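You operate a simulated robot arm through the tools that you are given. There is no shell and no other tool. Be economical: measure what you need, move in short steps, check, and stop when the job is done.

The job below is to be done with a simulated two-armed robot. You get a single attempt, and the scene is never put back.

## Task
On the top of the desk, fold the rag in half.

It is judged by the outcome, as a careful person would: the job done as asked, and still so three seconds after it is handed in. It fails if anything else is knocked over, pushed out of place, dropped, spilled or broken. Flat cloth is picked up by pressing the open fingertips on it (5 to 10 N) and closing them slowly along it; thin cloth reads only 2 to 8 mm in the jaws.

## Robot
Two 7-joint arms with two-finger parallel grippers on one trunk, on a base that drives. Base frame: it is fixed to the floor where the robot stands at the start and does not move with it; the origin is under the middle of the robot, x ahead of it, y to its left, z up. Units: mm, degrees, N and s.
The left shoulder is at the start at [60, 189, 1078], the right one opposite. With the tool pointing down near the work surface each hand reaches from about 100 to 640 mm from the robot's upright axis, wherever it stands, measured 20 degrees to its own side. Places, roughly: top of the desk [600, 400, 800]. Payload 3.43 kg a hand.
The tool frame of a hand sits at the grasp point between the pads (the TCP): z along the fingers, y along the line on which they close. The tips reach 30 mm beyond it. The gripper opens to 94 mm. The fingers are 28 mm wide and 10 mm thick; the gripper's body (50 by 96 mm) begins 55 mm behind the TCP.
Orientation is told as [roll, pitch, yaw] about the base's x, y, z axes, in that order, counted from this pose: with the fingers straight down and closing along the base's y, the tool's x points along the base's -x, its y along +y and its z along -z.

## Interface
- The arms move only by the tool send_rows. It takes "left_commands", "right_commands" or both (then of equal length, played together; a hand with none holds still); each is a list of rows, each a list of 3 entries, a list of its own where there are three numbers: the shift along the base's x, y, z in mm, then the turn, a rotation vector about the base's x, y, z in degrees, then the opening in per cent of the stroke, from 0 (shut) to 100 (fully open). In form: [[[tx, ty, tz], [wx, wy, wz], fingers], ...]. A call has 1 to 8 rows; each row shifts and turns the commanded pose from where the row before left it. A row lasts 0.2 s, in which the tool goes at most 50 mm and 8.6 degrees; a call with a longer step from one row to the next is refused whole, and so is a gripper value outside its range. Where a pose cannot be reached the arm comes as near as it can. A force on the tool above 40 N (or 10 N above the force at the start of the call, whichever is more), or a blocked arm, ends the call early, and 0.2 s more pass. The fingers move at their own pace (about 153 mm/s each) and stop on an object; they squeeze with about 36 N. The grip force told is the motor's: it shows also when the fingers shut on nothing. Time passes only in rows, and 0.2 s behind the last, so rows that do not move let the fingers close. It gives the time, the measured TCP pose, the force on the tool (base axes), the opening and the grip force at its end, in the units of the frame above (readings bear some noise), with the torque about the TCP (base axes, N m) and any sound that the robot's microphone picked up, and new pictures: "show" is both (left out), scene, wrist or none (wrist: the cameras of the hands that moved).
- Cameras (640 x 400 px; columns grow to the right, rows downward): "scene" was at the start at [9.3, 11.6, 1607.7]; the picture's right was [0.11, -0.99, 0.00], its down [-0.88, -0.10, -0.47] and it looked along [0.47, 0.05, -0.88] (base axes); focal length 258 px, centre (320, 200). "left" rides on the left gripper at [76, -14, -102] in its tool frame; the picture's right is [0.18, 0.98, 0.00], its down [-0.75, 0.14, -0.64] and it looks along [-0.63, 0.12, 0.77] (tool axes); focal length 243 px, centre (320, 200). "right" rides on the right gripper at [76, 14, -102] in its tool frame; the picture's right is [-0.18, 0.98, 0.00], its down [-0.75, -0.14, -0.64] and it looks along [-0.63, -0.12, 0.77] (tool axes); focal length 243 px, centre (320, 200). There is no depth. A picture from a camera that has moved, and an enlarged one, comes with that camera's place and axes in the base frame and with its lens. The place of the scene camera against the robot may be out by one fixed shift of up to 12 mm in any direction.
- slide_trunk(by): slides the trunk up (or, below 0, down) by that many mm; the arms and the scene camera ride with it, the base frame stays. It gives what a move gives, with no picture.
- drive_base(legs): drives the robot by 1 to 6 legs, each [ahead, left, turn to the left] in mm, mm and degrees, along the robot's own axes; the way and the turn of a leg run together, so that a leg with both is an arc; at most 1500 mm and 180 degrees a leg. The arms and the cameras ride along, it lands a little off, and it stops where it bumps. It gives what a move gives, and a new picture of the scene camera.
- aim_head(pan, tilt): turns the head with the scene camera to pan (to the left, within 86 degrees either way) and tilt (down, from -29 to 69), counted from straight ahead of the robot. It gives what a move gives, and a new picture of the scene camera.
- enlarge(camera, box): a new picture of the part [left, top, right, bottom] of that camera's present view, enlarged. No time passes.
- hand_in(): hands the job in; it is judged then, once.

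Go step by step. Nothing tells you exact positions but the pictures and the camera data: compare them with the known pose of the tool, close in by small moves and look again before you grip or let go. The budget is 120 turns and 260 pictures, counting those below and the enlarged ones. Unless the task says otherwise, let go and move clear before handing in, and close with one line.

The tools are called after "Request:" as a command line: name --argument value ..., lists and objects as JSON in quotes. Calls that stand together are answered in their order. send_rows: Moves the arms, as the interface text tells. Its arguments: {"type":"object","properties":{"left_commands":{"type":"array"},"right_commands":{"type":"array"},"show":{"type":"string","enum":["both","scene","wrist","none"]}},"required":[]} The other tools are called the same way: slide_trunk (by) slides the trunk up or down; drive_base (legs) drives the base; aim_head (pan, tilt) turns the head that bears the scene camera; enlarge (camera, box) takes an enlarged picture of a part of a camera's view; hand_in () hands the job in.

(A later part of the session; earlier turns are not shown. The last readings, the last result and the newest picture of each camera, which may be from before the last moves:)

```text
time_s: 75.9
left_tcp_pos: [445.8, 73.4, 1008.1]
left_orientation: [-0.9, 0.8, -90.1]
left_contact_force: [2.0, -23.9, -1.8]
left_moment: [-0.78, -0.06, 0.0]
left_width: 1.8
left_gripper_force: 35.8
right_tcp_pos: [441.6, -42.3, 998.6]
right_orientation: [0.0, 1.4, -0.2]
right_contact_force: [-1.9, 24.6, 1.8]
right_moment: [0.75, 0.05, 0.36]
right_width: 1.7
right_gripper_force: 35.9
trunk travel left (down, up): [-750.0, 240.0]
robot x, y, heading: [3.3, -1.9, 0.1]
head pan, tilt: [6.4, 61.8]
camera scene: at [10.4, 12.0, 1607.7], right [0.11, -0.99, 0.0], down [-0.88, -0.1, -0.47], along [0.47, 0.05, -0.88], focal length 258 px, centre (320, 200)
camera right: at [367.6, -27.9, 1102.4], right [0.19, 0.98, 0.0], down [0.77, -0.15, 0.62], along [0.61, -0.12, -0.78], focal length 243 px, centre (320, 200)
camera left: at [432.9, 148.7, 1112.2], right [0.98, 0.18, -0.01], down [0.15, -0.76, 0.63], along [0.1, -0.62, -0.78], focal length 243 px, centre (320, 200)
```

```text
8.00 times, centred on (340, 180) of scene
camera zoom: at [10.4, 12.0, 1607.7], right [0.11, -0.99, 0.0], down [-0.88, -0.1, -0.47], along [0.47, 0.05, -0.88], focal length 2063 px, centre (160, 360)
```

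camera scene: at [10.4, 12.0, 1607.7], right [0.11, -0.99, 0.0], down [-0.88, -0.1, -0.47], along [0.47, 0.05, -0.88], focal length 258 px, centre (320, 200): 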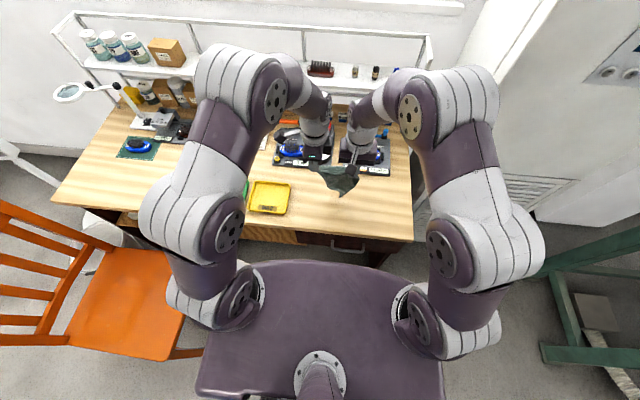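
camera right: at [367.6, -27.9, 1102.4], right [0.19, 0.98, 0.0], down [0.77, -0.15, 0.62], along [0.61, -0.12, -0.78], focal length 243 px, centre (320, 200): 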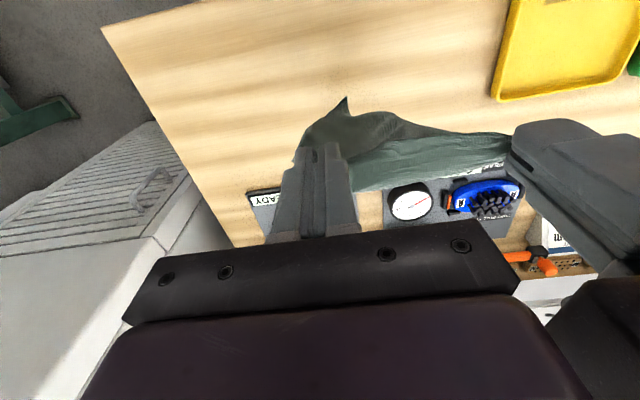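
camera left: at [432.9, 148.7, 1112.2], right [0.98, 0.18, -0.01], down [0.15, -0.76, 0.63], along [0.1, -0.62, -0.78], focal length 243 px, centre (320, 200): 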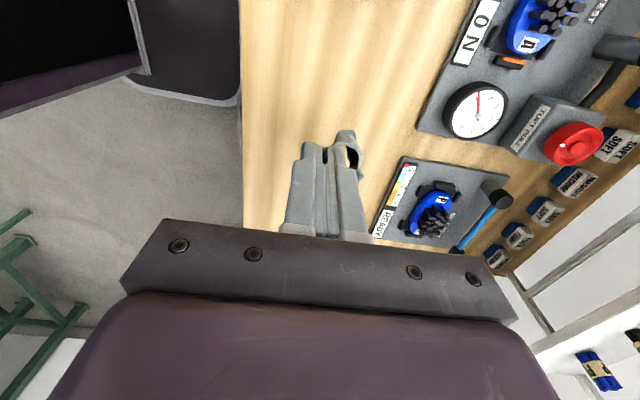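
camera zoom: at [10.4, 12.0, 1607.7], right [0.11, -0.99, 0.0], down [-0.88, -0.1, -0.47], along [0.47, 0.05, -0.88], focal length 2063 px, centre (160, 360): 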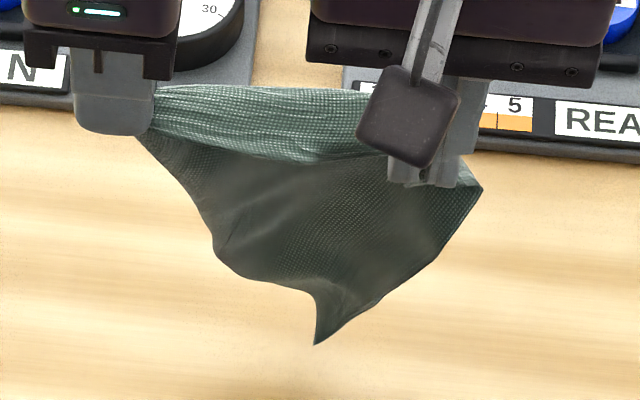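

The rag hangs between the hands, partly draped. I'll lay it down, lowering while moving away from me, to spread the hanging part toward me and see its true shape.

Request:
send_rows --left_commands '[[[0, -2, -20], [0, 0, 0], 0], [[5, 0, -28], [0, 0, 0], 0], [[14, 0, -28], [0, 0, 0], 0], [[18, 0, -28], [0, 0, 0], 0], [[20, 0, -28], [0, 0, 0], 0], [[20, 0, -28], [0, 0, 0], 0], [[16, 0, -28], [0, 0, 0], 0]]' --right_commands '[[[0, 2, -20], [0, 0, 0], 0], [[5, 0, -28], [0, 0, 0], 0], [[14, 0, -28], [0, 0, 0], 0], [[18, 0, -28], [0, 0, 0], 0], [[20, 0, -28], [0, 0, 0], 0], [[20, 0, -26], [0, 0, 0], 0], [[16, 0, -22], [0, 0, 0], 0]]' --show "wrist"

Request:
enlarge --camera "scene" --box '[280, 140, 424, 230]'

Request:
enlarge --camera "right" --box '[220, 0, 540, 220]'

```text
time_s: 77.5
left_tcp_pos: [537.7, 71.3, 817.4]
left_orientation: [-1.0, 1.0, -90.1]
left_contact_force: [0.9, -13.0, 0.0]
left_moment: [-0.43, -0.03, -0.03]
left_width: 1.4
left_gripper_force: 36.0
right_tcp_pos: [534.3, -39.9, 820.3]
right_orientation: [0.0, 1.4, -0.2]
right_contact_force: [-1.4, 12.8, -0.5]
right_moment: [0.36, 0.08, 0.19]
right_width: 2.0
right_gripper_force: 36.3
trunk travel left (down, up): [-750.0, 240.0]
robot x, y, heading: [-1.5, -0.6, 0.1]
head pan, tilt: [6.4, 61.8]
camera right: at [460.6, -26.2, 924.5], right [0.19, 0.98, 0.0], down [0.77, -0.15, 0.62], along [0.61, -0.12, -0.78], focal length 243 px, centre (320, 200)
camera left: at [524.3, 147.0, 921.2], right [0.98, 0.18, -0.02], down [0.15, -0.77, 0.63], along [0.1, -0.62, -0.78], focal length 243 px, centre (320, 200)
```

right: 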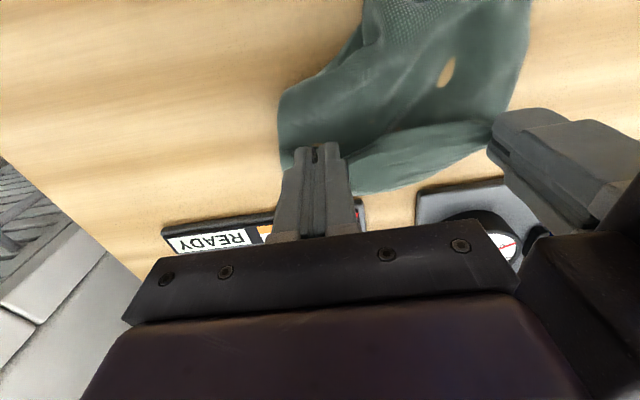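
left: 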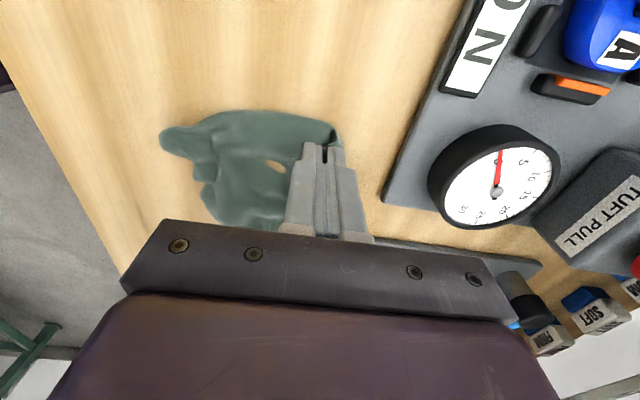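

```text
4.44 times, centred on (352, 185) of scene
camera zoom: at [11.4, 11.8, 1607.8], right [0.11, -0.99, 0.0], down [-0.88, -0.1, -0.47], along [0.47, 0.05, -0.88], focal length 1146 px, centre (178, 267)
```

zoom: 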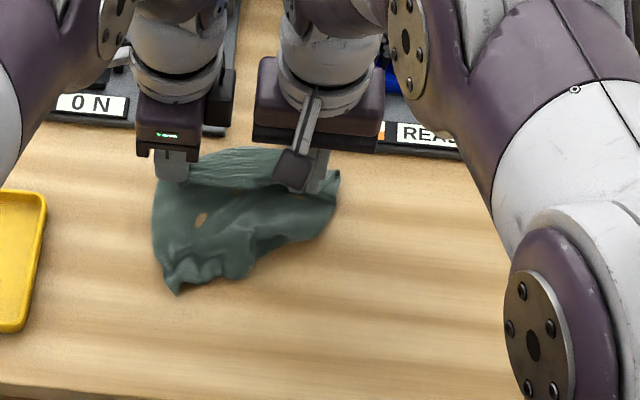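

```text
1.82 times, centred on (380, 110) of right
camera zoom: at [460.6, -26.2, 924.5], right [0.19, 0.98, 0.0], down [0.77, -0.15, 0.62], along [0.61, -0.12, -0.78], focal length 441 px, centre (211, 364)
```

zoom: 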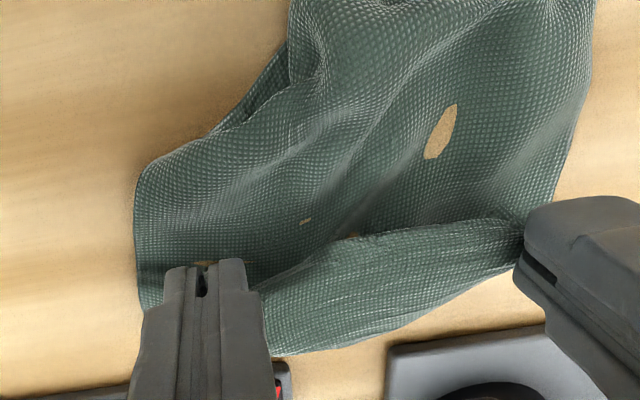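

Better: the held edge is now at the rear and the rest trails toward me, still partly bunched. I'll lift, go further back, lower, and drag it low over the desk to straighten it.

Request:
send_rows --left_commands '[[[-15, 0, 30], [0, 0, 0], 0], [[-20, 0, 35], [0, 0, 0], 0], [[-20, 0, 35], [0, 0, 0], 0], [[-25, 0, 35], [0, 0, 0], 0], [[-30, 0, 25], [0, 0, 0], 0], [[-30, 0, 10], [0, 0, 0], 0], [[0, 0, 0], [0, 0, 0], 0]]' --right_commands '[[[-15, 0, 30], [0, 0, 0], 0], [[-20, 0, 35], [0, 0, 0], 0], [[-20, 0, 35], [0, 0, 0], 0], [[-25, 0, 35], [0, 0, 0], 0], [[-28, 0, 25], [0, 0, 0], 0], [[-28, 0, 10], [0, 0, 0], 0], [[0, 0, 0], [0, 0, 0], 0]]' --show "scene"

Request:
send_rows --left_commands '[[[2, 0, -30], [0, 0, 0], 0], [[8, 0, -35], [0, 0, 0], 0], [[14, 0, -35], [0, 0, 0], 0], [[20, 0, -32], [0, 0, 0], 0], [[25, 0, -25], [0, 0, 0], 0], [[28, 0, -9], [0, 0, 0], 0], [[28, 0, -3], [0, 0, 0], 0], [[28, 0, -1], [0, 0, 0], 0]]' --right_commands '[[[2, 0, -30], [0, 0, 0], 0], [[8, 0, -35], [0, 0, 0], 0], [[14, 0, -35], [0, 0, 0], 0], [[20, 0, -32], [0, 0, 0], 0], [[25, 0, -25], [0, 0, 0], 0], [[28, 0, -11], [0, 0, 0], 0], [[28, 0, -4], [0, 0, 0], 0], [[28, 0, -1], [0, 0, 0], 0]]' --show "wrist"

Request:
enlarge --camera "scene" --box '[280, 140, 424, 230]'

```text
time_s: 79.1
left_tcp_pos: [399.6, 69.5, 987.3]
left_orientation: [-1.0, 1.0, -90.1]
left_contact_force: [0.9, -4.2, 0.4]
left_moment: [-0.14, 0.03, -0.02]
left_width: 1.3
left_gripper_force: 36.0
right_tcp_pos: [398.6, -38.0, 991.8]
right_orientation: [0.1, 1.5, -0.2]
right_contact_force: [-0.8, 4.8, -0.4]
right_moment: [0.08, 0.05, 0.01]
right_width: 1.7
right_gripper_force: 35.6
trunk travel left (down, up): [-750.0, 240.0]
robot x, y, heading: [-1.5, -1.6, -0.2]
head pan, tilt: [6.4, 61.8]
camera scene: at [11.2, 12.0, 1607.7], right [0.11, -0.99, 0.0], down [-0.88, -0.1, -0.47], along [0.47, 0.05, -0.88], focal length 258 px, centre (320, 200)
```

scene: 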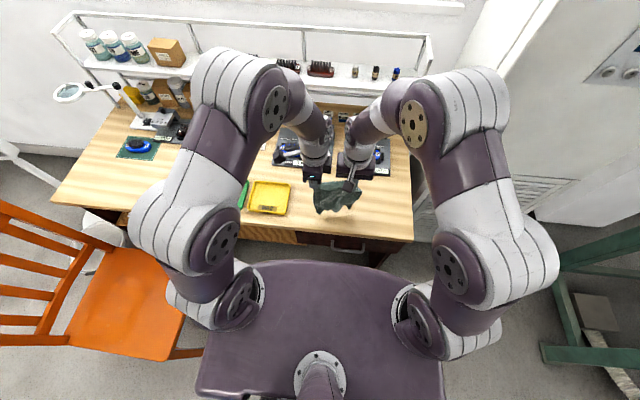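

```text
time_s: 80.9
left_tcp_pos: [551.2, 71.4, 817.8]
left_orientation: [-1.2, 1.0, -90.1]
left_contact_force: [2.5, -13.1, -0.1]
left_moment: [-0.41, -0.05, 0.0]
left_width: 1.4
left_gripper_force: 36.0
right_tcp_pos: [550.8, -38.6, 817.0]
right_orientation: [0.1, 1.4, -0.2]
right_contact_force: [-2.1, 13.1, -0.8]
right_moment: [0.41, 0.07, 0.18]
right_width: 2.1
right_gripper_force: 36.3
trunk travel left (down, up): [-750.0, 240.0]
robot x, y, heading: [-0.1, 1.1, -0.0]
head pan, tilt: [6.4, 61.8]
camera right: at [477.2, -26.5, 920.8], right [0.19, 0.98, 0.0], down [0.77, -0.15, 0.62], along [0.61, -0.12, -0.78], focal length 243 px, centre (320, 200)
camera left: at [538.0, 146.9, 922.2], right [0.98, 0.18, -0.02], down [0.15, -0.76, 0.63], along [0.1, -0.62, -0.78], focal length 243 px, centre (320, 200)
```

right: 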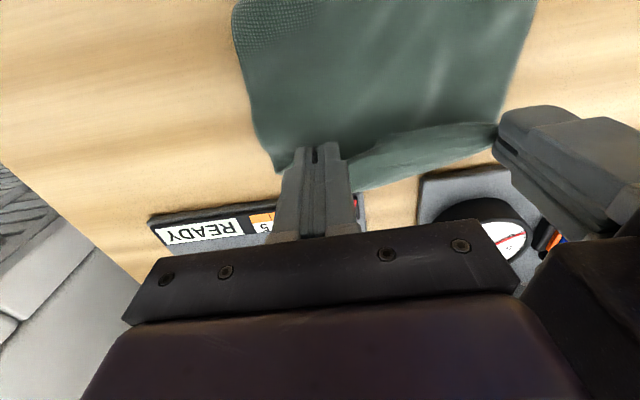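
left: 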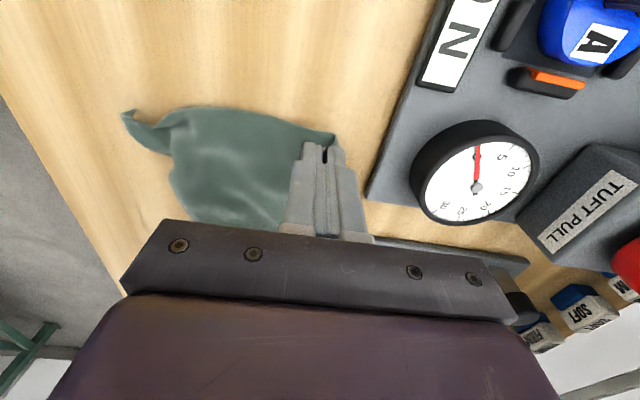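

```text
4.44 times, centred on (352, 185) of scene
camera zoom: at [11.3, 12.0, 1607.7], right [0.11, -0.99, 0.0], down [-0.88, -0.1, -0.47], along [0.47, 0.05, -0.88], focal length 1146 px, centre (178, 267)
```

zoom: 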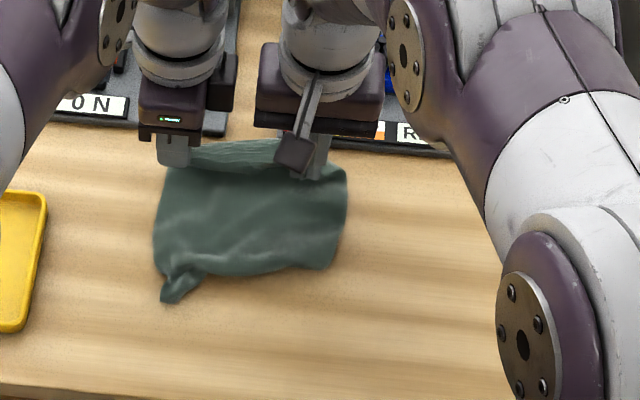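

The rag is now almost flat, held by its long rear edge, with just a twisted tail at the front-left corner. I'll look closely at that corner.

Request:
enlarge --camera "left" --box '[100, 80, 360, 240]'

Request:
enlarge --camera "scene" --box '[308, 165, 372, 210]'

Request:
enlarge --camera "right" --box '[220, 0, 560, 210]'

```text
2.46 times, centred on (230, 160) of left
camera zoom: at [538.0, 146.9, 922.2], right [0.98, 0.18, -0.02], down [0.15, -0.76, 0.63], along [0.1, -0.62, -0.78], focal length 597 px, centre (542, 298)
```

zoom: 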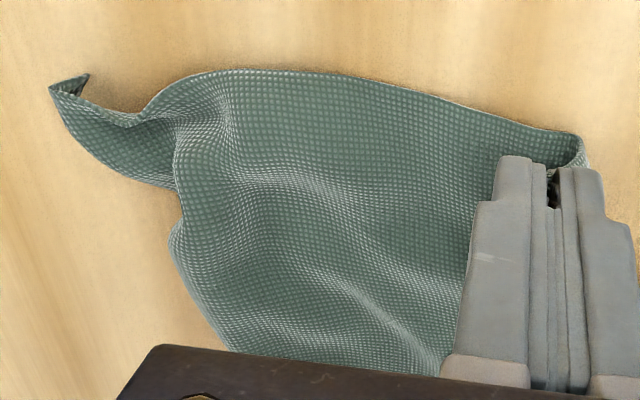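

```text
8.89 times, centred on (340, 188) of scene
camera zoom: at [11.3, 12.0, 1607.7], right [0.11, -0.99, 0.0], down [-0.88, -0.1, -0.47], along [0.47, 0.05, -0.88], focal length 2292 px, centre (142, 311)
```

zoom: 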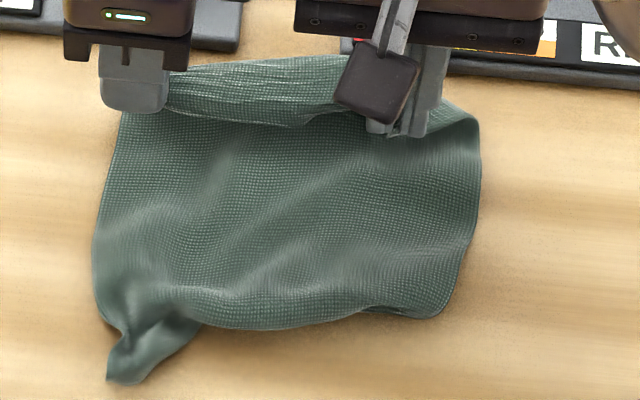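

```text
1.88 times, centred on (390, 105) of right
camera zoom: at [477.2, -26.5, 920.8], right [0.19, 0.98, 0.0], down [0.77, -0.15, 0.62], along [0.61, -0.12, -0.78], focal length 457 px, centre (188, 379)
```

zoom: 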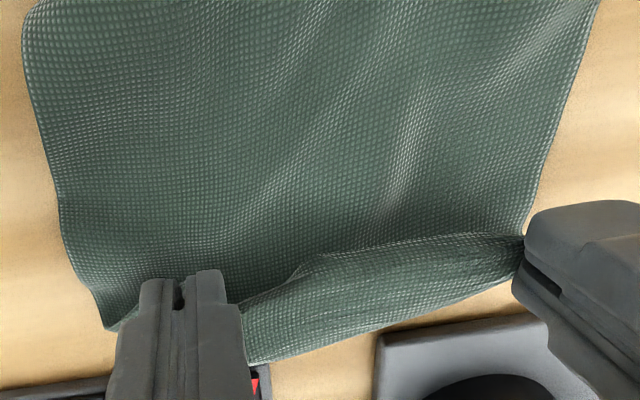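

The front seems folded under, since the rag is longer than what shows. I'll lift higher so it hangs fully free, start further back, and lay it out with a longer drag.

Request:
send_rows --left_commands '[[[-10, 0, 35], [0, 0, 0], 0], [[-20, 0, 40], [0, 0, 0], 0], [[-25, 0, 40], [0, 0, 0], 0], [[-30, 0, 38], [0, 0, 0], 0], [[-30, 0, 38], [0, 0, 0], 0], [[-30, 0, 35], [0, 0, 0], 0], [[-30, 0, 20], [0, 0, 0], 0], [[0, 0, 0], [0, 0, 0], 0]]' --right_commands '[[[-10, 0, 35], [0, 0, 0], 0], [[-20, 0, 40], [0, 0, 0], 0], [[-25, 0, 40], [0, 0, 0], 0], [[-30, 0, 38], [0, 0, 0], 0], [[-30, 0, 38], [0, 0, 0], 0], [[-30, 0, 35], [0, 0, 0], 0], [[-30, 0, 20], [0, 0, 0], 0], [[0, 0, 0], [0, 0, 0], 0]]' --show "none"

Request:
enlarge --camera "scene" --box '[280, 140, 424, 240]'

```text
time_s: 82.7
left_tcp_pos: [373.5, 69.2, 1064.5]
left_orientation: [-1.1, 1.0, -90.1]
left_contact_force: [1.5, -4.0, 0.0]
left_moment: [-0.14, -0.03, 0.05]
left_width: 1.5
left_gripper_force: 36.1
right_tcp_pos: [376.3, -38.7, 1062.2]
right_orientation: [0.1, 1.5, -0.1]
right_contact_force: [0.0, 4.7, 0.0]
right_moment: [0.13, 0.06, 0.06]
right_width: 1.9
right_gripper_force: 36.1
trunk travel left (down, up): [-750.0, 240.0]
robot x, y, heading: [1.8, 1.2, -0.1]
head pan, tilt: [6.4, 61.8]
```

```text
4.00 times, centred on (352, 190) of scene
camera zoom: at [11.5, 11.8, 1607.7], right [0.11, -0.99, 0.0], down [-0.88, -0.1, -0.47], along [0.47, 0.05, -0.88], focal length 1031 px, centre (192, 240)
```

zoom: 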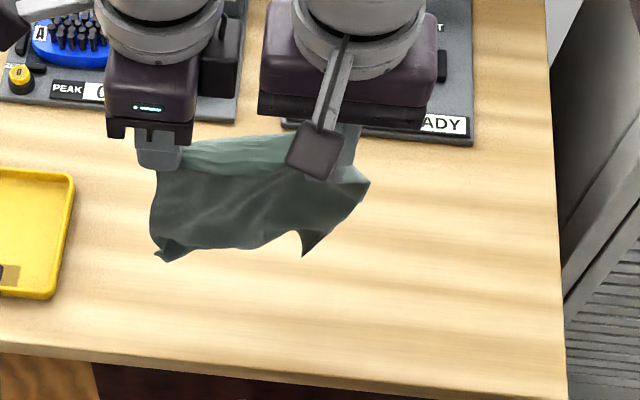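

Now both bottom corners hang free: it's open, about 140 mm deep, held along its long edge. I'll lower it and lay it out with a long, shallow drag away from me.

Request:
send_rows --left_commands '[[[0, 0, -45], [0, 0, 0], 0], [[0, 0, -45], [0, 0, 0], 0], [[4, 0, -35], [0, 0, 0], 0], [[20, 0, -16], [0, 0, 0], 0], [[25, 0, -16], [0, 0, 0], 0], [[27, 0, -16], [0, 0, 0], 0], [[27, 0, -16], [0, 0, 0], 0], [[27, 0, -16], [0, 0, 0], 0]]' --right_commands '[[[0, 0, -45], [0, 0, 0], 0], [[0, 0, -45], [0, 0, 0], 0], [[4, 0, -35], [0, 0, 0], 0], [[20, 0, -16], [0, 0, 0], 0], [[25, 0, -16], [0, 0, 0], 0], [[27, 0, -16], [0, 0, 0], 0], [[27, 0, -16], [0, 0, 0], 0], [[27, 0, -16], [0, 0, 0], 0]]' --show "none"

Request:
send_rows --left_commands '[[[25, 0, -14], [0, 0, 0], 0], [[20, 0, -8], [0, 0, 0], 0]]' --right_commands '[[[25, 0, -14], [0, 0, 0], 0], [[20, 0, -8], [0, 0, 0], 0]]' --show "none"

Request:
enlarge --camera "scene" --box '[300, 155, 380, 215]'

Request:
enlarge --camera "left" --box '[60, 60, 380, 240]'

```text
time_s: 84.5
left_tcp_pos: [505.6, 73.7, 858.3]
left_orientation: [-1.0, 1.0, -90.1]
left_contact_force: [1.1, -11.5, -0.6]
left_moment: [-0.4, -0.07, -0.01]
left_width: 1.5
left_gripper_force: 35.8
right_tcp_pos: [507.4, -37.3, 858.2]
right_orientation: [0.1, 1.6, -0.1]
right_contact_force: [-1.2, 10.9, -0.1]
right_moment: [0.36, 0.09, 0.19]
right_width: 2.1
right_gripper_force: 35.4
trunk travel left (down, up): [-750.0, 240.0]
robot x, y, heading: [-2.7, 0.3, 0.3]
head pan, tilt: [6.4, 61.8]
```

```text
time_s: 85.1
left_tcp_pos: [550.7, 71.9, 836.9]
left_orientation: [-1.1, 1.0, -90.0]
left_contact_force: [1.4, -13.7, -0.2]
left_moment: [-0.4, -0.05, 0.01]
left_width: 1.5
left_gripper_force: 35.3
right_tcp_pos: [549.4, -38.4, 836.9]
right_orientation: [0.2, 1.4, -0.2]
right_contact_force: [-2.0, 13.2, 0.1]
right_moment: [0.34, 0.04, 0.2]
right_width: 2.1
right_gripper_force: 35.6
trunk travel left (down, up): [-750.0, 240.0]
robot x, y, heading: [-1.5, -0.9, -0.1]
head pan, tilt: [6.4, 61.8]
```

```text
6.67 times, centred on (340, 185) of scene
camera zoom: at [10.5, 11.9, 1607.7], right [0.11, -0.99, 0.0], down [-0.88, -0.1, -0.47], along [0.47, 0.05, -0.88], focal length 1719 px, centre (187, 300)
```

zoom: 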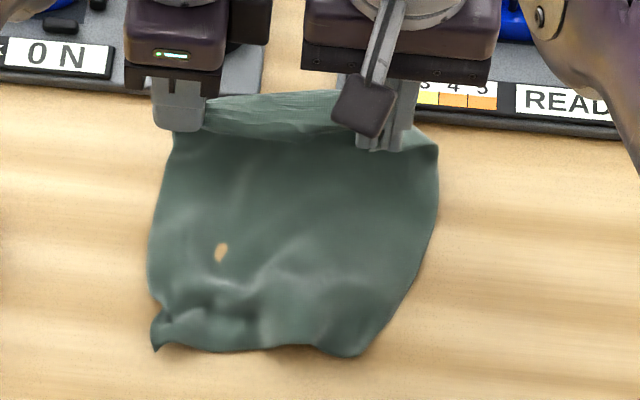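

```text
2.00 times, centred on (220, 150) of left
camera zoom: at [538.1, 148.1, 941.7], right [0.98, 0.18, -0.02], down [0.15, -0.77, 0.63], along [0.1, -0.62, -0.78], focal length 485 px, centre (520, 300)
```

zoom: 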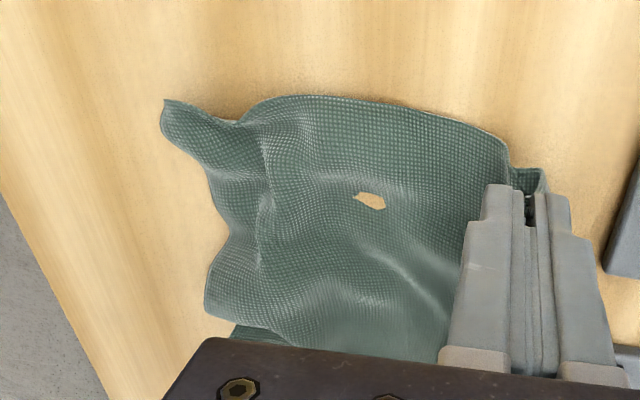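

The rag is laid out with only minor ripples. I'll set the rear edge down, release slowly, and look at the whole cloth before the final fold.

Request:
send_rows --left_commands '[[[5, 0, -20], [0, 0, 0], 0], [[5, 0, -18], [0, 0, 0], 0], [[0, 0, 0], [0, 0, 0], 10], [[0, 0, 0], [0, 0, 0], 18], [[0, 0, 0], [0, 0, 0], 26], [[0, 0, 15], [0, 0, 0], 26], [[0, 5, 40], [0, 0, 0], 26], [[-5, 45, 15], [0, 0, 0], 26]]' --right_commands '[[[5, 0, -20], [0, 0, 0], 0], [[5, 0, -18], [0, 0, 0], 0], [[0, 0, 0], [0, 0, 0], 10], [[0, 0, 0], [0, 0, 0], 18], [[0, 0, 0], [0, 0, 0], 26], [[0, 0, 15], [0, 0, 0], 26], [[0, -5, 40], [0, 0, 0], 26], [[-5, -45, 15], [0, 0, 0], 26]]' --show "none"

Request:
send_rows --left_commands '[[[-10, 40, 10], [0, 0, 0], 26], [[-10, 40, 5], [0, 0, 0], 26]]' --right_commands '[[[-10, -45, 10], [0, 0, 0], 26], [[-10, -45, 5], [0, 0, 0], 26]]' --show "none"

Request:
enlarge --camera "scene" --box '[300, 155, 380, 215]'

Request:
enlarge --camera "right" --box '[320, 0, 640, 200]'

```text
time_s: 86.9
left_tcp_pos: [558.3, 121.8, 868.6]
left_orientation: [-1.1, 1.0, -90.0]
left_contact_force: [0.7, 0.0, 0.5]
left_moment: [0.01, -0.02, 0.02]
left_width: 24.3
left_gripper_force: 0.0
right_tcp_pos: [554.3, -90.7, 870.9]
right_orientation: [0.1, 1.4, -0.2]
right_contact_force: [0.2, -0.3, 0.3]
right_moment: [0.01, 0.02, -0.01]
right_width: 24.2
right_gripper_force: 0.0
trunk travel left (down, up): [-750.0, 240.0]
robot x, y, heading: [1.3, 3.7, 0.1]
head pan, tilt: [6.4, 61.8]
```

```text
time_s: 87.5
left_tcp_pos: [534.3, 201.1, 885.9]
left_orientation: [-1.1, 1.1, -90.1]
left_contact_force: [0.6, -1.0, -0.3]
left_moment: [-0.02, -0.02, 0.01]
left_width: 24.6
left_gripper_force: 0.1
right_tcp_pos: [533.0, -182.7, 885.0]
right_orientation: [0.1, 1.4, -0.2]
right_contact_force: [-0.7, -0.6, -0.3]
right_moment: [0.06, -0.03, -0.01]
right_width: 24.4
right_gripper_force: 0.0
trunk travel left (down, up): [-750.0, 240.0]
robot x, y, heading: [-1.9, -2.9, -0.1]
head pan, tilt: [6.4, 61.8]
```

```text
6.67 times, centred on (340, 185) of scene
camera zoom: at [9.0, 11.5, 1607.7], right [0.11, -0.99, 0.0], down [-0.88, -0.1, -0.47], along [0.47, 0.05, -0.88], focal length 1719 px, centre (187, 300)
```

zoom: 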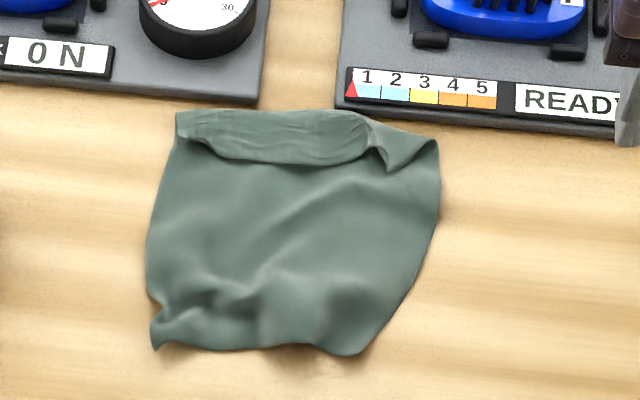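

```text
2.00 times, centred on (480, 100) of right
camera zoom: at [459.0, -169.4, 989.5], right [0.19, 0.98, 0.0], down [0.77, -0.14, 0.62], along [0.61, -0.12, -0.78], focal length 485 px, centre (0, 400)
```

zoom: 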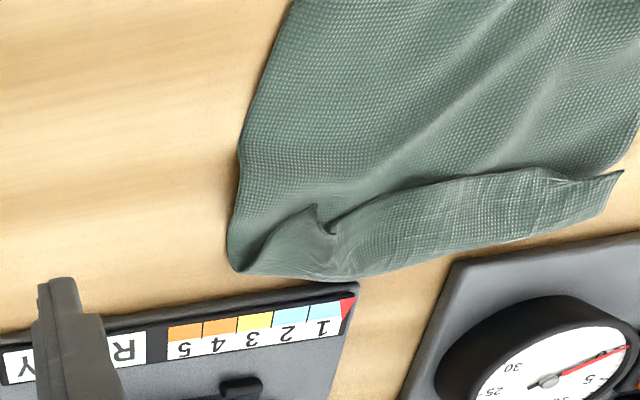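

The rag is nearly flat, with its rear edge doubled forward as a loose hem and ridges still standing where I gripped. Lifting that hem toward me folds the rag without curling, so I'll return both hands to those spots.

Request:
send_rows --left_commands '[[[6, -35, -10], [0, 0, 0], 30], [[6, -35, -10], [0, 0, 0], 30], [[6, -32, -15], [0, 0, 0], 30], [[7, -26, -15], [0, 0, 0], 30], [[0, 0, -18], [0, 0, 0], 30]]' --right_commands '[[[5, 35, -10], [0, 0, 0], 30], [[5, 35, -10], [0, 0, 0], 30], [[5, 35, -15], [0, 0, 0], 30], [[5, 35, -15], [0, 0, 0], 30], [[2, 2, -18], [0, 0, 0], 30]]' --show "none"

Request:
enlarge --camera "right" --box '[220, 60, 500, 240]'

Request:
enlarge --camera "left" --box '[180, 60, 460, 240]'

```text
time_s: 88.7
left_tcp_pos: [560.1, 73.7, 818.4]
left_orientation: [-1.0, 1.0, -90.1]
left_contact_force: [0.4, 1.1, -0.8]
left_moment: [-0.02, 0.01, 0.02]
left_width: 28.1
left_gripper_force: 0.0
right_tcp_pos: [556.2, -40.2, 817.1]
right_orientation: [0.1, 1.4, -0.3]
right_contact_force: [0.9, 0.0, 0.6]
right_moment: [0.02, -0.01, 0.04]
right_width: 28.1
right_gripper_force: 0.0
trunk travel left (down, up): [-750.0, 240.0]
robot x, y, heading: [0.7, 1.9, 0.0]
head pan, tilt: [6.4, 61.8]
```

```text
2.22 times, centred on (360, 150) of right
camera zoom: at [482.5, -27.2, 920.6], right [0.19, 0.98, 0.0], down [0.77, -0.15, 0.62], along [0.61, -0.12, -0.78], focal length 539 px, centre (231, 311)
```

zoom: 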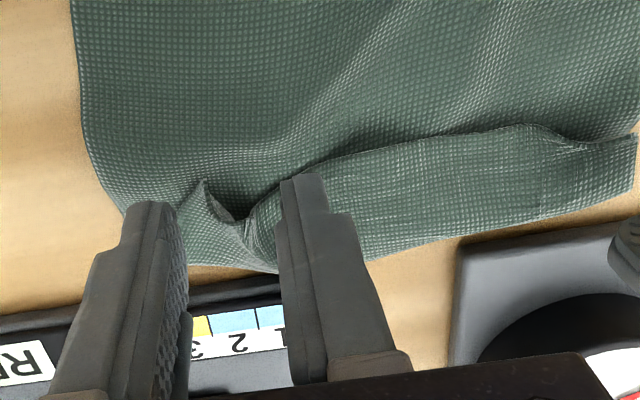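

```text
2.22 times, centred on (320, 150) of left
camera zoom: at [547.3, 149.0, 921.8], right [0.98, 0.18, -0.01], down [0.15, -0.77, 0.63], along [0.1, -0.62, -0.78], focal length 539 px, centre (320, 311)
```

zoom: 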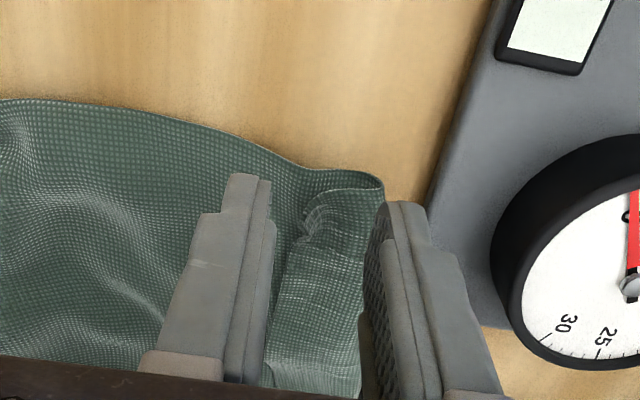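

Both jaws straddle the hem ridges. I'll go down, press lightly and close both.

Request:
send_rows --left_commands '[[[3, -2, -12], [0, 0, 0], 28], [[0, 0, -10], [0, 0, 0], 28], [[0, 0, -3], [0, 0, 0], 28], [[0, 0, 0], [0, 0, 0], 22], [[0, 0, 0], [0, 0, 0], 15], [[0, 0, 0], [0, 0, 0], 8], [[0, 0, 0], [0, 0, 0], 0], [[0, 0, 0], [0, 0, 0], 0]]' --right_commands '[[[-2, 0, -12], [0, 0, 0], 30], [[0, 0, -9], [0, 0, 0], 30], [[0, 0, -2], [0, 0, 0], 30], [[0, 0, 0], [0, 0, 0], 22], [[0, 0, 0], [0, 0, 0], 15], [[0, 0, 0], [0, 0, 0], 8], [[0, 0, 0], [0, 0, 0], 0], [[0, 0, 0], [0, 0, 0], 0]]' --show "none"

Request:
enlarge --camera "right" --box '[220, 60, 500, 240]'

Request:
enlarge --camera "left" --box '[180, 60, 460, 240]'

```text
time_s: 90.5
left_tcp_pos: [563.7, 71.0, 793.1]
left_orientation: [-1.1, 1.0, -90.1]
left_contact_force: [0.3, -0.3, 5.2]
left_moment: [0.01, -0.03, 0.03]
left_width: 2.4
left_gripper_force: 35.8
right_tcp_pos: [554.5, -38.2, 792.1]
right_orientation: [0.2, 1.4, -0.3]
right_contact_force: [-0.4, 1.2, 1.2]
right_moment: [-0.03, -0.01, 0.02]
right_width: 2.3
right_gripper_force: 35.6
trunk travel left (down, up): [-750.0, 240.0]
robot x, y, heading: [-3.3, 0.1, 0.1]
head pan, tilt: [6.4, 61.8]
```

```text
2.22 times, centred on (360, 150) of right
camera zoom: at [480.3, -24.8, 896.8], right [0.19, 0.98, 0.0], down [0.77, -0.15, 0.62], along [0.61, -0.12, -0.78], focal length 539 px, centre (231, 311)
```

zoom: 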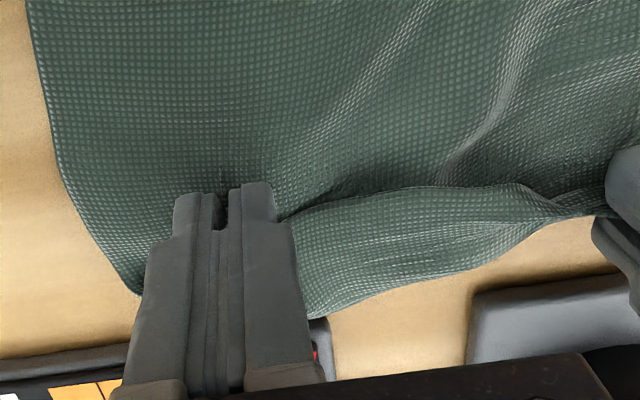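

```text
2.22 times, centred on (320, 150) of left
camera zoom: at [550.5, 146.2, 896.5], right [0.98, 0.18, -0.01], down [0.15, -0.77, 0.63], along [0.1, -0.62, -0.78], focal length 539 px, centre (320, 311)
```

zoom: 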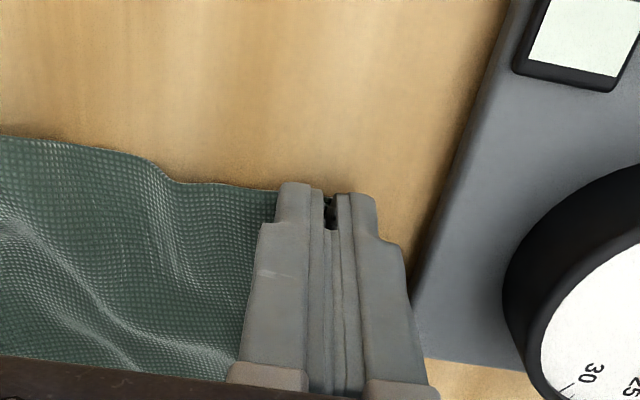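

Both grips hold (2.4 and 2.3 mm). I'll carry the rear edge up and over toward me on a low arc, to land on the front edge at x≈435, and check before setting it down.

Request:
send_rows --left_commands '[[[-4, 0, 20], [0, 0, 0], 0], [[-10, 0, 22], [0, 0, 0], 0], [[-14, 0, 15], [0, 0, 0], 0], [[-16, 0, 5], [0, 0, 0], 0], [[-20, 0, -2], [0, 0, 0], 0], [[-20, 0, -8], [0, 0, 0], 0], [[-18, 0, -18], [0, 0, 0], 0]]' --right_commands '[[[-2, 0, 20], [0, 0, 0], 0], [[-8, 0, 22], [0, 0, 0], 0], [[-13, 0, 15], [0, 0, 0], 0], [[-16, 0, 5], [0, 0, 0], 0], [[-20, 0, -1], [0, 0, 0], 0], [[-20, 0, -8], [0, 0, 0], 0], [[-17, 0, -18], [0, 0, 0], 0]]' --show "none"

Request:
enlarge --camera "scene" --box '[300, 155, 380, 215]'

Request:
enlarge --camera "right" --box '[220, 40, 540, 240]'

```text
time_s: 92.1
left_tcp_pos: [462.9, 70.6, 822.8]
left_orientation: [-1.1, 1.0, -90.2]
left_contact_force: [0.0, -1.1, 1.0]
left_moment: [-0.01, 0.0, 0.01]
left_width: 2.0
left_gripper_force: 35.5
right_tcp_pos: [457.5, -38.0, 830.5]
right_orientation: [0.1, 1.3, -0.2]
right_contact_force: [1.1, 0.7, 0.5]
right_moment: [-0.01, 0.01, 0.02]
right_width: 2.2
right_gripper_force: 35.7
trunk travel left (down, up): [-750.0, 240.0]
robot x, y, heading: [-2.0, 0.6, 0.3]
head pan, tilt: [6.4, 61.8]
```

```text
6.67 times, centred on (340, 185) of scene
camera zoom: at [9.7, 11.9, 1607.8], right [0.11, -0.99, 0.0], down [-0.88, -0.1, -0.47], along [0.47, 0.05, -0.88], focal length 1719 px, centre (187, 300)
```

zoom: 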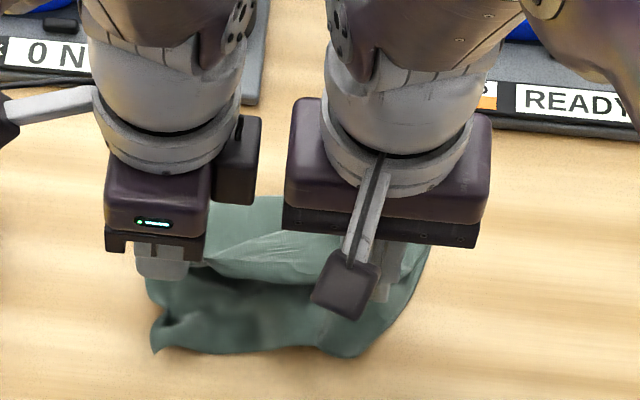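

```text
2.00 times, centred on (380, 140) of right
camera zoom: at [383.9, -24.0, 933.9], right [0.19, 0.98, 0.0], down [0.77, -0.14, 0.62], along [0.61, -0.12, -0.78], focal length 485 px, centre (200, 320)
```

zoom: 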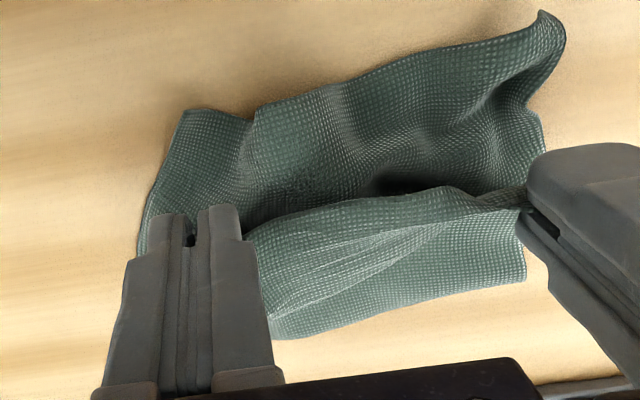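

It's folding well: crease at x≈530, front edge at x≈432. I'll set the carried edge down on the front edge, release slowly, and lift straight up.

Request:
send_rows --left_commands '[[[-12, 0, -7], [0, 0, 0], 0], [[-9, 0, -8], [0, 0, 0], 0], [[-5, 0, -9], [0, 0, 0], 0], [[0, 0, 0], [0, 0, 0], 8], [[0, 0, 0], [0, 0, 0], 16], [[0, 0, 0], [0, 0, 0], 24], [[0, 0, 12], [0, 0, 0], 24], [[0, 0, 40], [0, 0, 0], 24]]' --right_commands '[[[-9, 0, -12], [0, 0, 0], 0], [[-6, 0, -12], [0, 0, 0], 0], [[-4, 0, -8], [0, 0, 0], 0], [[0, 0, 0], [0, 0, 0], 8], [[0, 0, 0], [0, 0, 0], 16], [[0, 0, 0], [0, 0, 0], 24], [[0, 0, 12], [0, 0, 0], 24], [[0, 0, 40], [0, 0, 0], 24]]' --show "none"

Request:
send_rows --left_commands '[[[0, 40, 20], [0, 0, 0], 24], [[0, 45, 10], [0, 0, 0], 24], [[0, 45, 0], [0, 0, 0], 24]]' --right_commands '[[[0, -40, 20], [0, 0, 0], 24], [[0, -45, 10], [0, 0, 0], 24], [[0, -45, 0], [0, 0, 0], 24]]' --show "none"

Request:
enlarge --camera "scene" --box '[300, 155, 380, 215]'

Request:
enlarge --camera "right" --box '[320, 0, 640, 200]'

```text
time_s: 93.9
left_tcp_pos: [432.2, 69.6, 854.3]
left_orientation: [-1.0, 1.1, -90.1]
left_contact_force: [-1.1, -0.7, -0.2]
left_moment: [0.0, 0.01, 0.02]
left_width: 22.6
left_gripper_force: 0.1
right_tcp_pos: [436.8, -39.5, 849.0]
right_orientation: [0.2, 1.4, -0.1]
right_contact_force: [-0.4, 0.0, 1.0]
right_moment: [0.0, 0.01, 0.02]
right_width: 22.5
right_gripper_force: 0.0
trunk travel left (down, up): [-750.0, 240.0]
robot x, y, heading: [0.3, 2.1, -0.0]
head pan, tilt: [6.4, 61.8]
```

```text
time_s: 94.7
left_tcp_pos: [437.5, 202.4, 884.0]
left_orientation: [-1.1, 0.9, -90.0]
left_contact_force: [0.8, -0.1, -0.7]
left_moment: [0.02, -0.01, 0.01]
left_width: 22.7
left_gripper_force: 0.1
right_tcp_pos: [441.2, -171.3, 875.4]
right_orientation: [0.2, 1.4, -0.3]
right_contact_force: [0.3, -0.3, -0.2]
right_moment: [0.06, -0.01, 0.01]
right_width: 22.3
right_gripper_force: 0.1
trunk travel left (down, up): [-750.0, 240.0]
robot x, y, heading: [1.2, 2.2, -0.0]
head pan, tilt: [6.4, 61.8]
```

```text
6.67 times, centred on (340, 185) of scene
camera zoom: at [10.5, 11.8, 1607.7], right [0.11, -0.99, 0.0], down [-0.88, -0.1, -0.47], along [0.47, 0.05, -0.88], focal length 1719 px, centre (187, 300)
```

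zoom: 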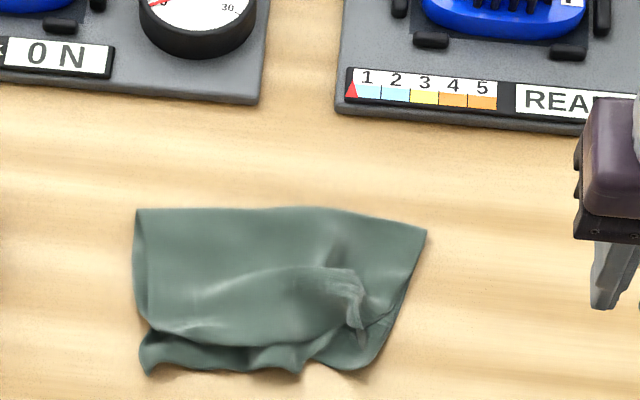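

```text
2.00 times, centred on (480, 100) of right
camera zoom: at [367.4, -157.5, 979.7], right [0.19, 0.98, 0.0], down [0.77, -0.14, 0.62], along [0.61, -0.12, -0.78], focal length 485 px, centre (0, 400)
```

zoom: 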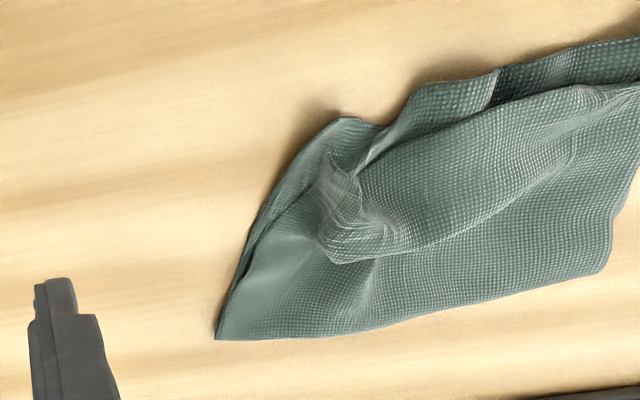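

That's a proper half fold now, with one bunched ridge near (470,-26). I'll flatten it by straddling it with the right fingertips, pressing lightly and opening them.

Request:
send_rows --right_commands '[[[4, 35, -5], [0, 0, 0], 26], [[4, 35, -10], [0, 0, 0], 26], [[5, 35, -15], [0, 0, 0], 26], [[5, 35, -15], [0, 0, 0], 26], [[2, 4, -16], [0, 0, 0], 26]]' --show "none"

Request:
enlarge --camera "right" --box '[200, 40, 520, 240]'

```text
time_s: 95.9
left_tcp_pos: [437.5, 201.8, 884.3]
left_orientation: [-1.1, 1.1, -90.1]
left_contact_force: [0.1, 0.1, 0.9]
left_moment: [0.0, 0.0, -0.05]
left_width: 22.8
left_gripper_force: 0.1
right_tcp_pos: [461.3, -24.9, 814.8]
right_orientation: [0.1, 1.4, -0.1]
right_contact_force: [0.4, -0.1, 0.3]
right_moment: [0.0, 0.0, -0.02]
right_width: 24.3
right_gripper_force: 0.0
trunk travel left (down, up): [-750.0, 240.0]
robot x, y, heading: [-0.5, 1.9, 0.1]
head pan, tilt: [6.4, 61.8]
```

```text
2.00 times, centred on (360, 140) of right
camera zoom: at [387.6, -10.9, 918.0], right [0.19, 0.98, 0.0], down [0.77, -0.15, 0.62], along [0.61, -0.12, -0.78], focal length 485 px, centre (240, 320)
```

zoom: 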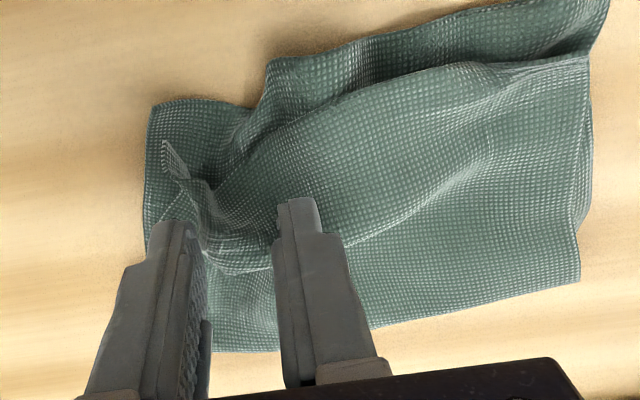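

The ridge runs from (434,-44) to (455,-28). I'll recentre on it, press lightly, and open the fingers to spread it.

Request:
send_rows --right_commands '[[[-14, -12, 0], [0, 0, 0], 26], [[0, 0, -12], [0, 0, 0], 26], [[0, 0, -8.5], [0, 0, 0], 26], [[0, 0, 0], [0, 0, 0], 32], [[0, 0, 0], [0, 0, 0], 42], [[0, 0, 0], [0, 0, 0], 52], [[0, 0, 15], [0, 0, 0], 52], [[0, 0, 35], [0, 0, 0], 52]]' --show "none"

Request:
enlarge --camera "right" --box '[200, 40, 520, 240]'

Request:
enlarge --camera "scene" --box '[300, 155, 380, 215]'

```text
time_s: 97.7
left_tcp_pos: [437.8, 201.9, 883.7]
left_orientation: [-1.1, 1.0, -90.1]
left_contact_force: [0.0, 0.1, -0.5]
left_moment: [-0.02, -0.01, 0.0]
left_width: 22.4
left_gripper_force: 0.1
right_tcp_pos: [445.7, -38.2, 845.4]
right_orientation: [0.1, 1.3, -0.1]
right_contact_force: [-0.6, 0.1, 0.2]
right_moment: [0.01, 0.02, 0.04]
right_width: 49.0
right_gripper_force: 0.1
trunk travel left (down, up): [-750.0, 240.0]
robot x, y, heading: [2.3, 1.3, -0.0]
head pan, tilt: [6.4, 61.8]
```

```text
2.00 times, centred on (360, 140) of right
camera zoom: at [372.3, -25.0, 949.3], right [0.19, 0.98, 0.0], down [0.77, -0.14, 0.62], along [0.61, -0.12, -0.78], focal length 485 px, centre (240, 320)
```

zoom: 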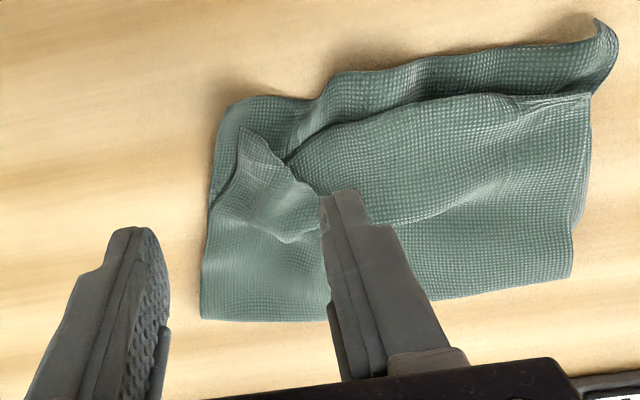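

```text
6.67 times, centred on (340, 185) of scene
camera zoom: at [8.2, 11.7, 1607.7], right [0.11, -0.99, 0.0], down [-0.88, -0.1, -0.47], along [0.47, 0.05, -0.88], focal length 1719 px, centre (187, 300)
```

zoom: 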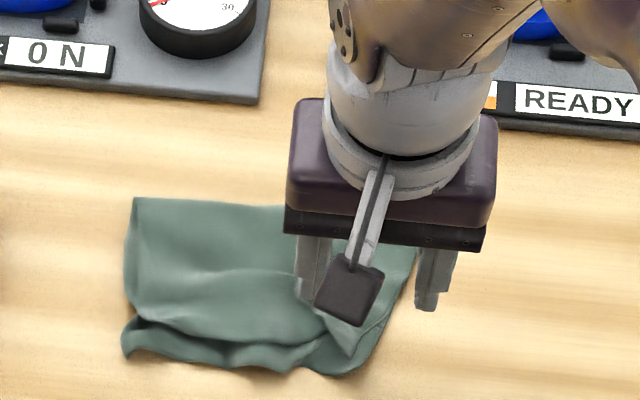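

The ridge is spread out. The top edge still stops about 18 mm short of the bottom edge, so I'll press the open fingertips lightly on the top layer and draw it toward me.

Request:
send_rows --right_commands '[[[6, 25, 0], [0, 0, 0], 70], [[6, 25, -10], [0, 0, 0], 90], [[6, 15, -20], [0, 0, 0], 90], [[0, 0, -17], [0, 0, 0], 90], [[0, 0, -4], [0, 0, 0], 90]]' --show "none"

Request:
enlarge --camera "right" --box '[140, 20, 520, 240]'

```text
time_s: 98.9
left_tcp_pos: [437.2, 203.3, 882.8]
left_orientation: [-1.0, 1.0, -90.2]
left_contact_force: [-0.4, -0.7, -0.4]
left_moment: [0.01, -0.03, 0.02]
left_width: 22.5
left_gripper_force: 0.0
right_tcp_pos: [463.6, 29.1, 793.3]
right_orientation: [0.1, 1.3, -0.2]
right_contact_force: [0.5, -0.1, 0.2]
right_moment: [-0.04, 0.0, -0.01]
right_width: 84.7
right_gripper_force: 0.1
trunk travel left (down, up): [-750.0, 240.0]
robot x, y, heading: [-3.9, 0.2, 0.1]
head pan, tilt: [6.4, 61.8]
```

```text
1.68 times, centred on (330, 130) of right
camera zoom: at [390.3, 41.9, 898.2], right [0.19, 0.98, 0.0], down [0.77, -0.15, 0.62], along [0.61, -0.12, -0.78], focal length 409 px, centre (303, 318)
```

zoom: 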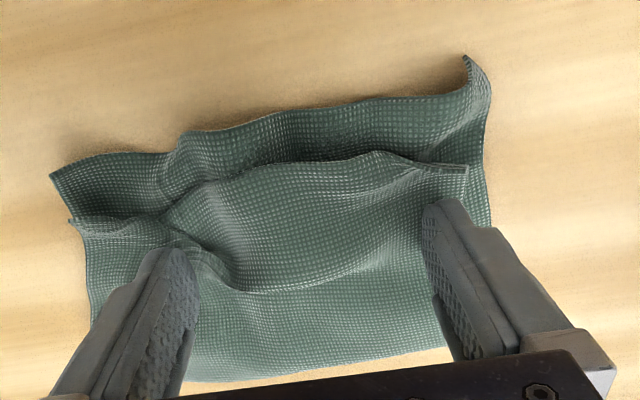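

The fingertips are just touching the top layer. I'll press 1–2 mm more, draw 18 mm toward me, then lift.

Request:
send_rows --right_commands '[[[0, 0, -1.8], [0, 0, 0], 90], [[-6, 0, 0], [0, 0, 0], 90], [[-6, 0, 0], [0, 0, 0], 90], [[-6, 0, 0], [0, 0, 0], 90], [[0, 0, 6], [0, 0, 0], 90], [[0, 0, 20], [0, 0, 0], 90], [[0, 0, 40], [0, 0, 0], 90]]' --show "none"

Request:
enlarge --camera "right" --box '[140, 20, 520, 240]'

```text
time_s: 100.5
left_tcp_pos: [435.9, 201.5, 883.3]
left_orientation: [-1.1, 1.0, -90.1]
left_contact_force: [-0.1, 0.0, 0.4]
left_moment: [0.03, -0.02, -0.02]
left_width: 22.7
left_gripper_force: 0.0
right_tcp_pos: [442.7, 27.6, 859.4]
right_orientation: [0.1, 1.5, -0.3]
right_contact_force: [-0.5, 0.1, 0.4]
right_moment: [0.0, -0.03, 0.01]
right_width: 84.6
right_gripper_force: 0.0
trunk travel left (down, up): [-750.0, 240.0]
robot x, y, heading: [0.3, -2.5, -0.3]
head pan, tilt: [6.4, 61.8]
```

```text
1.68 times, centred on (330, 130) of right
camera zoom: at [370.2, 41.2, 963.0], right [0.19, 0.98, 0.0], down [0.77, -0.14, 0.62], along [0.61, -0.12, -0.78], focal length 409 px, centre (303, 318)
```

zoom: 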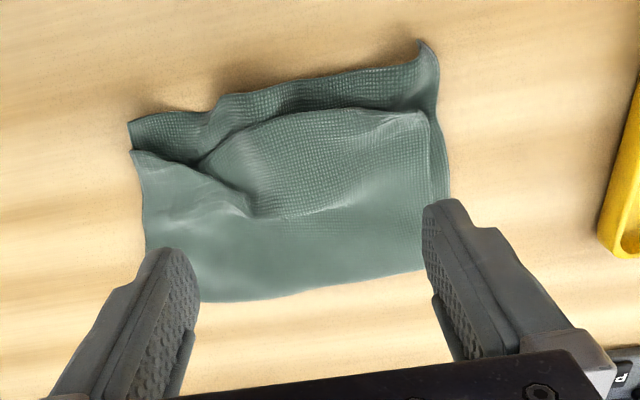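

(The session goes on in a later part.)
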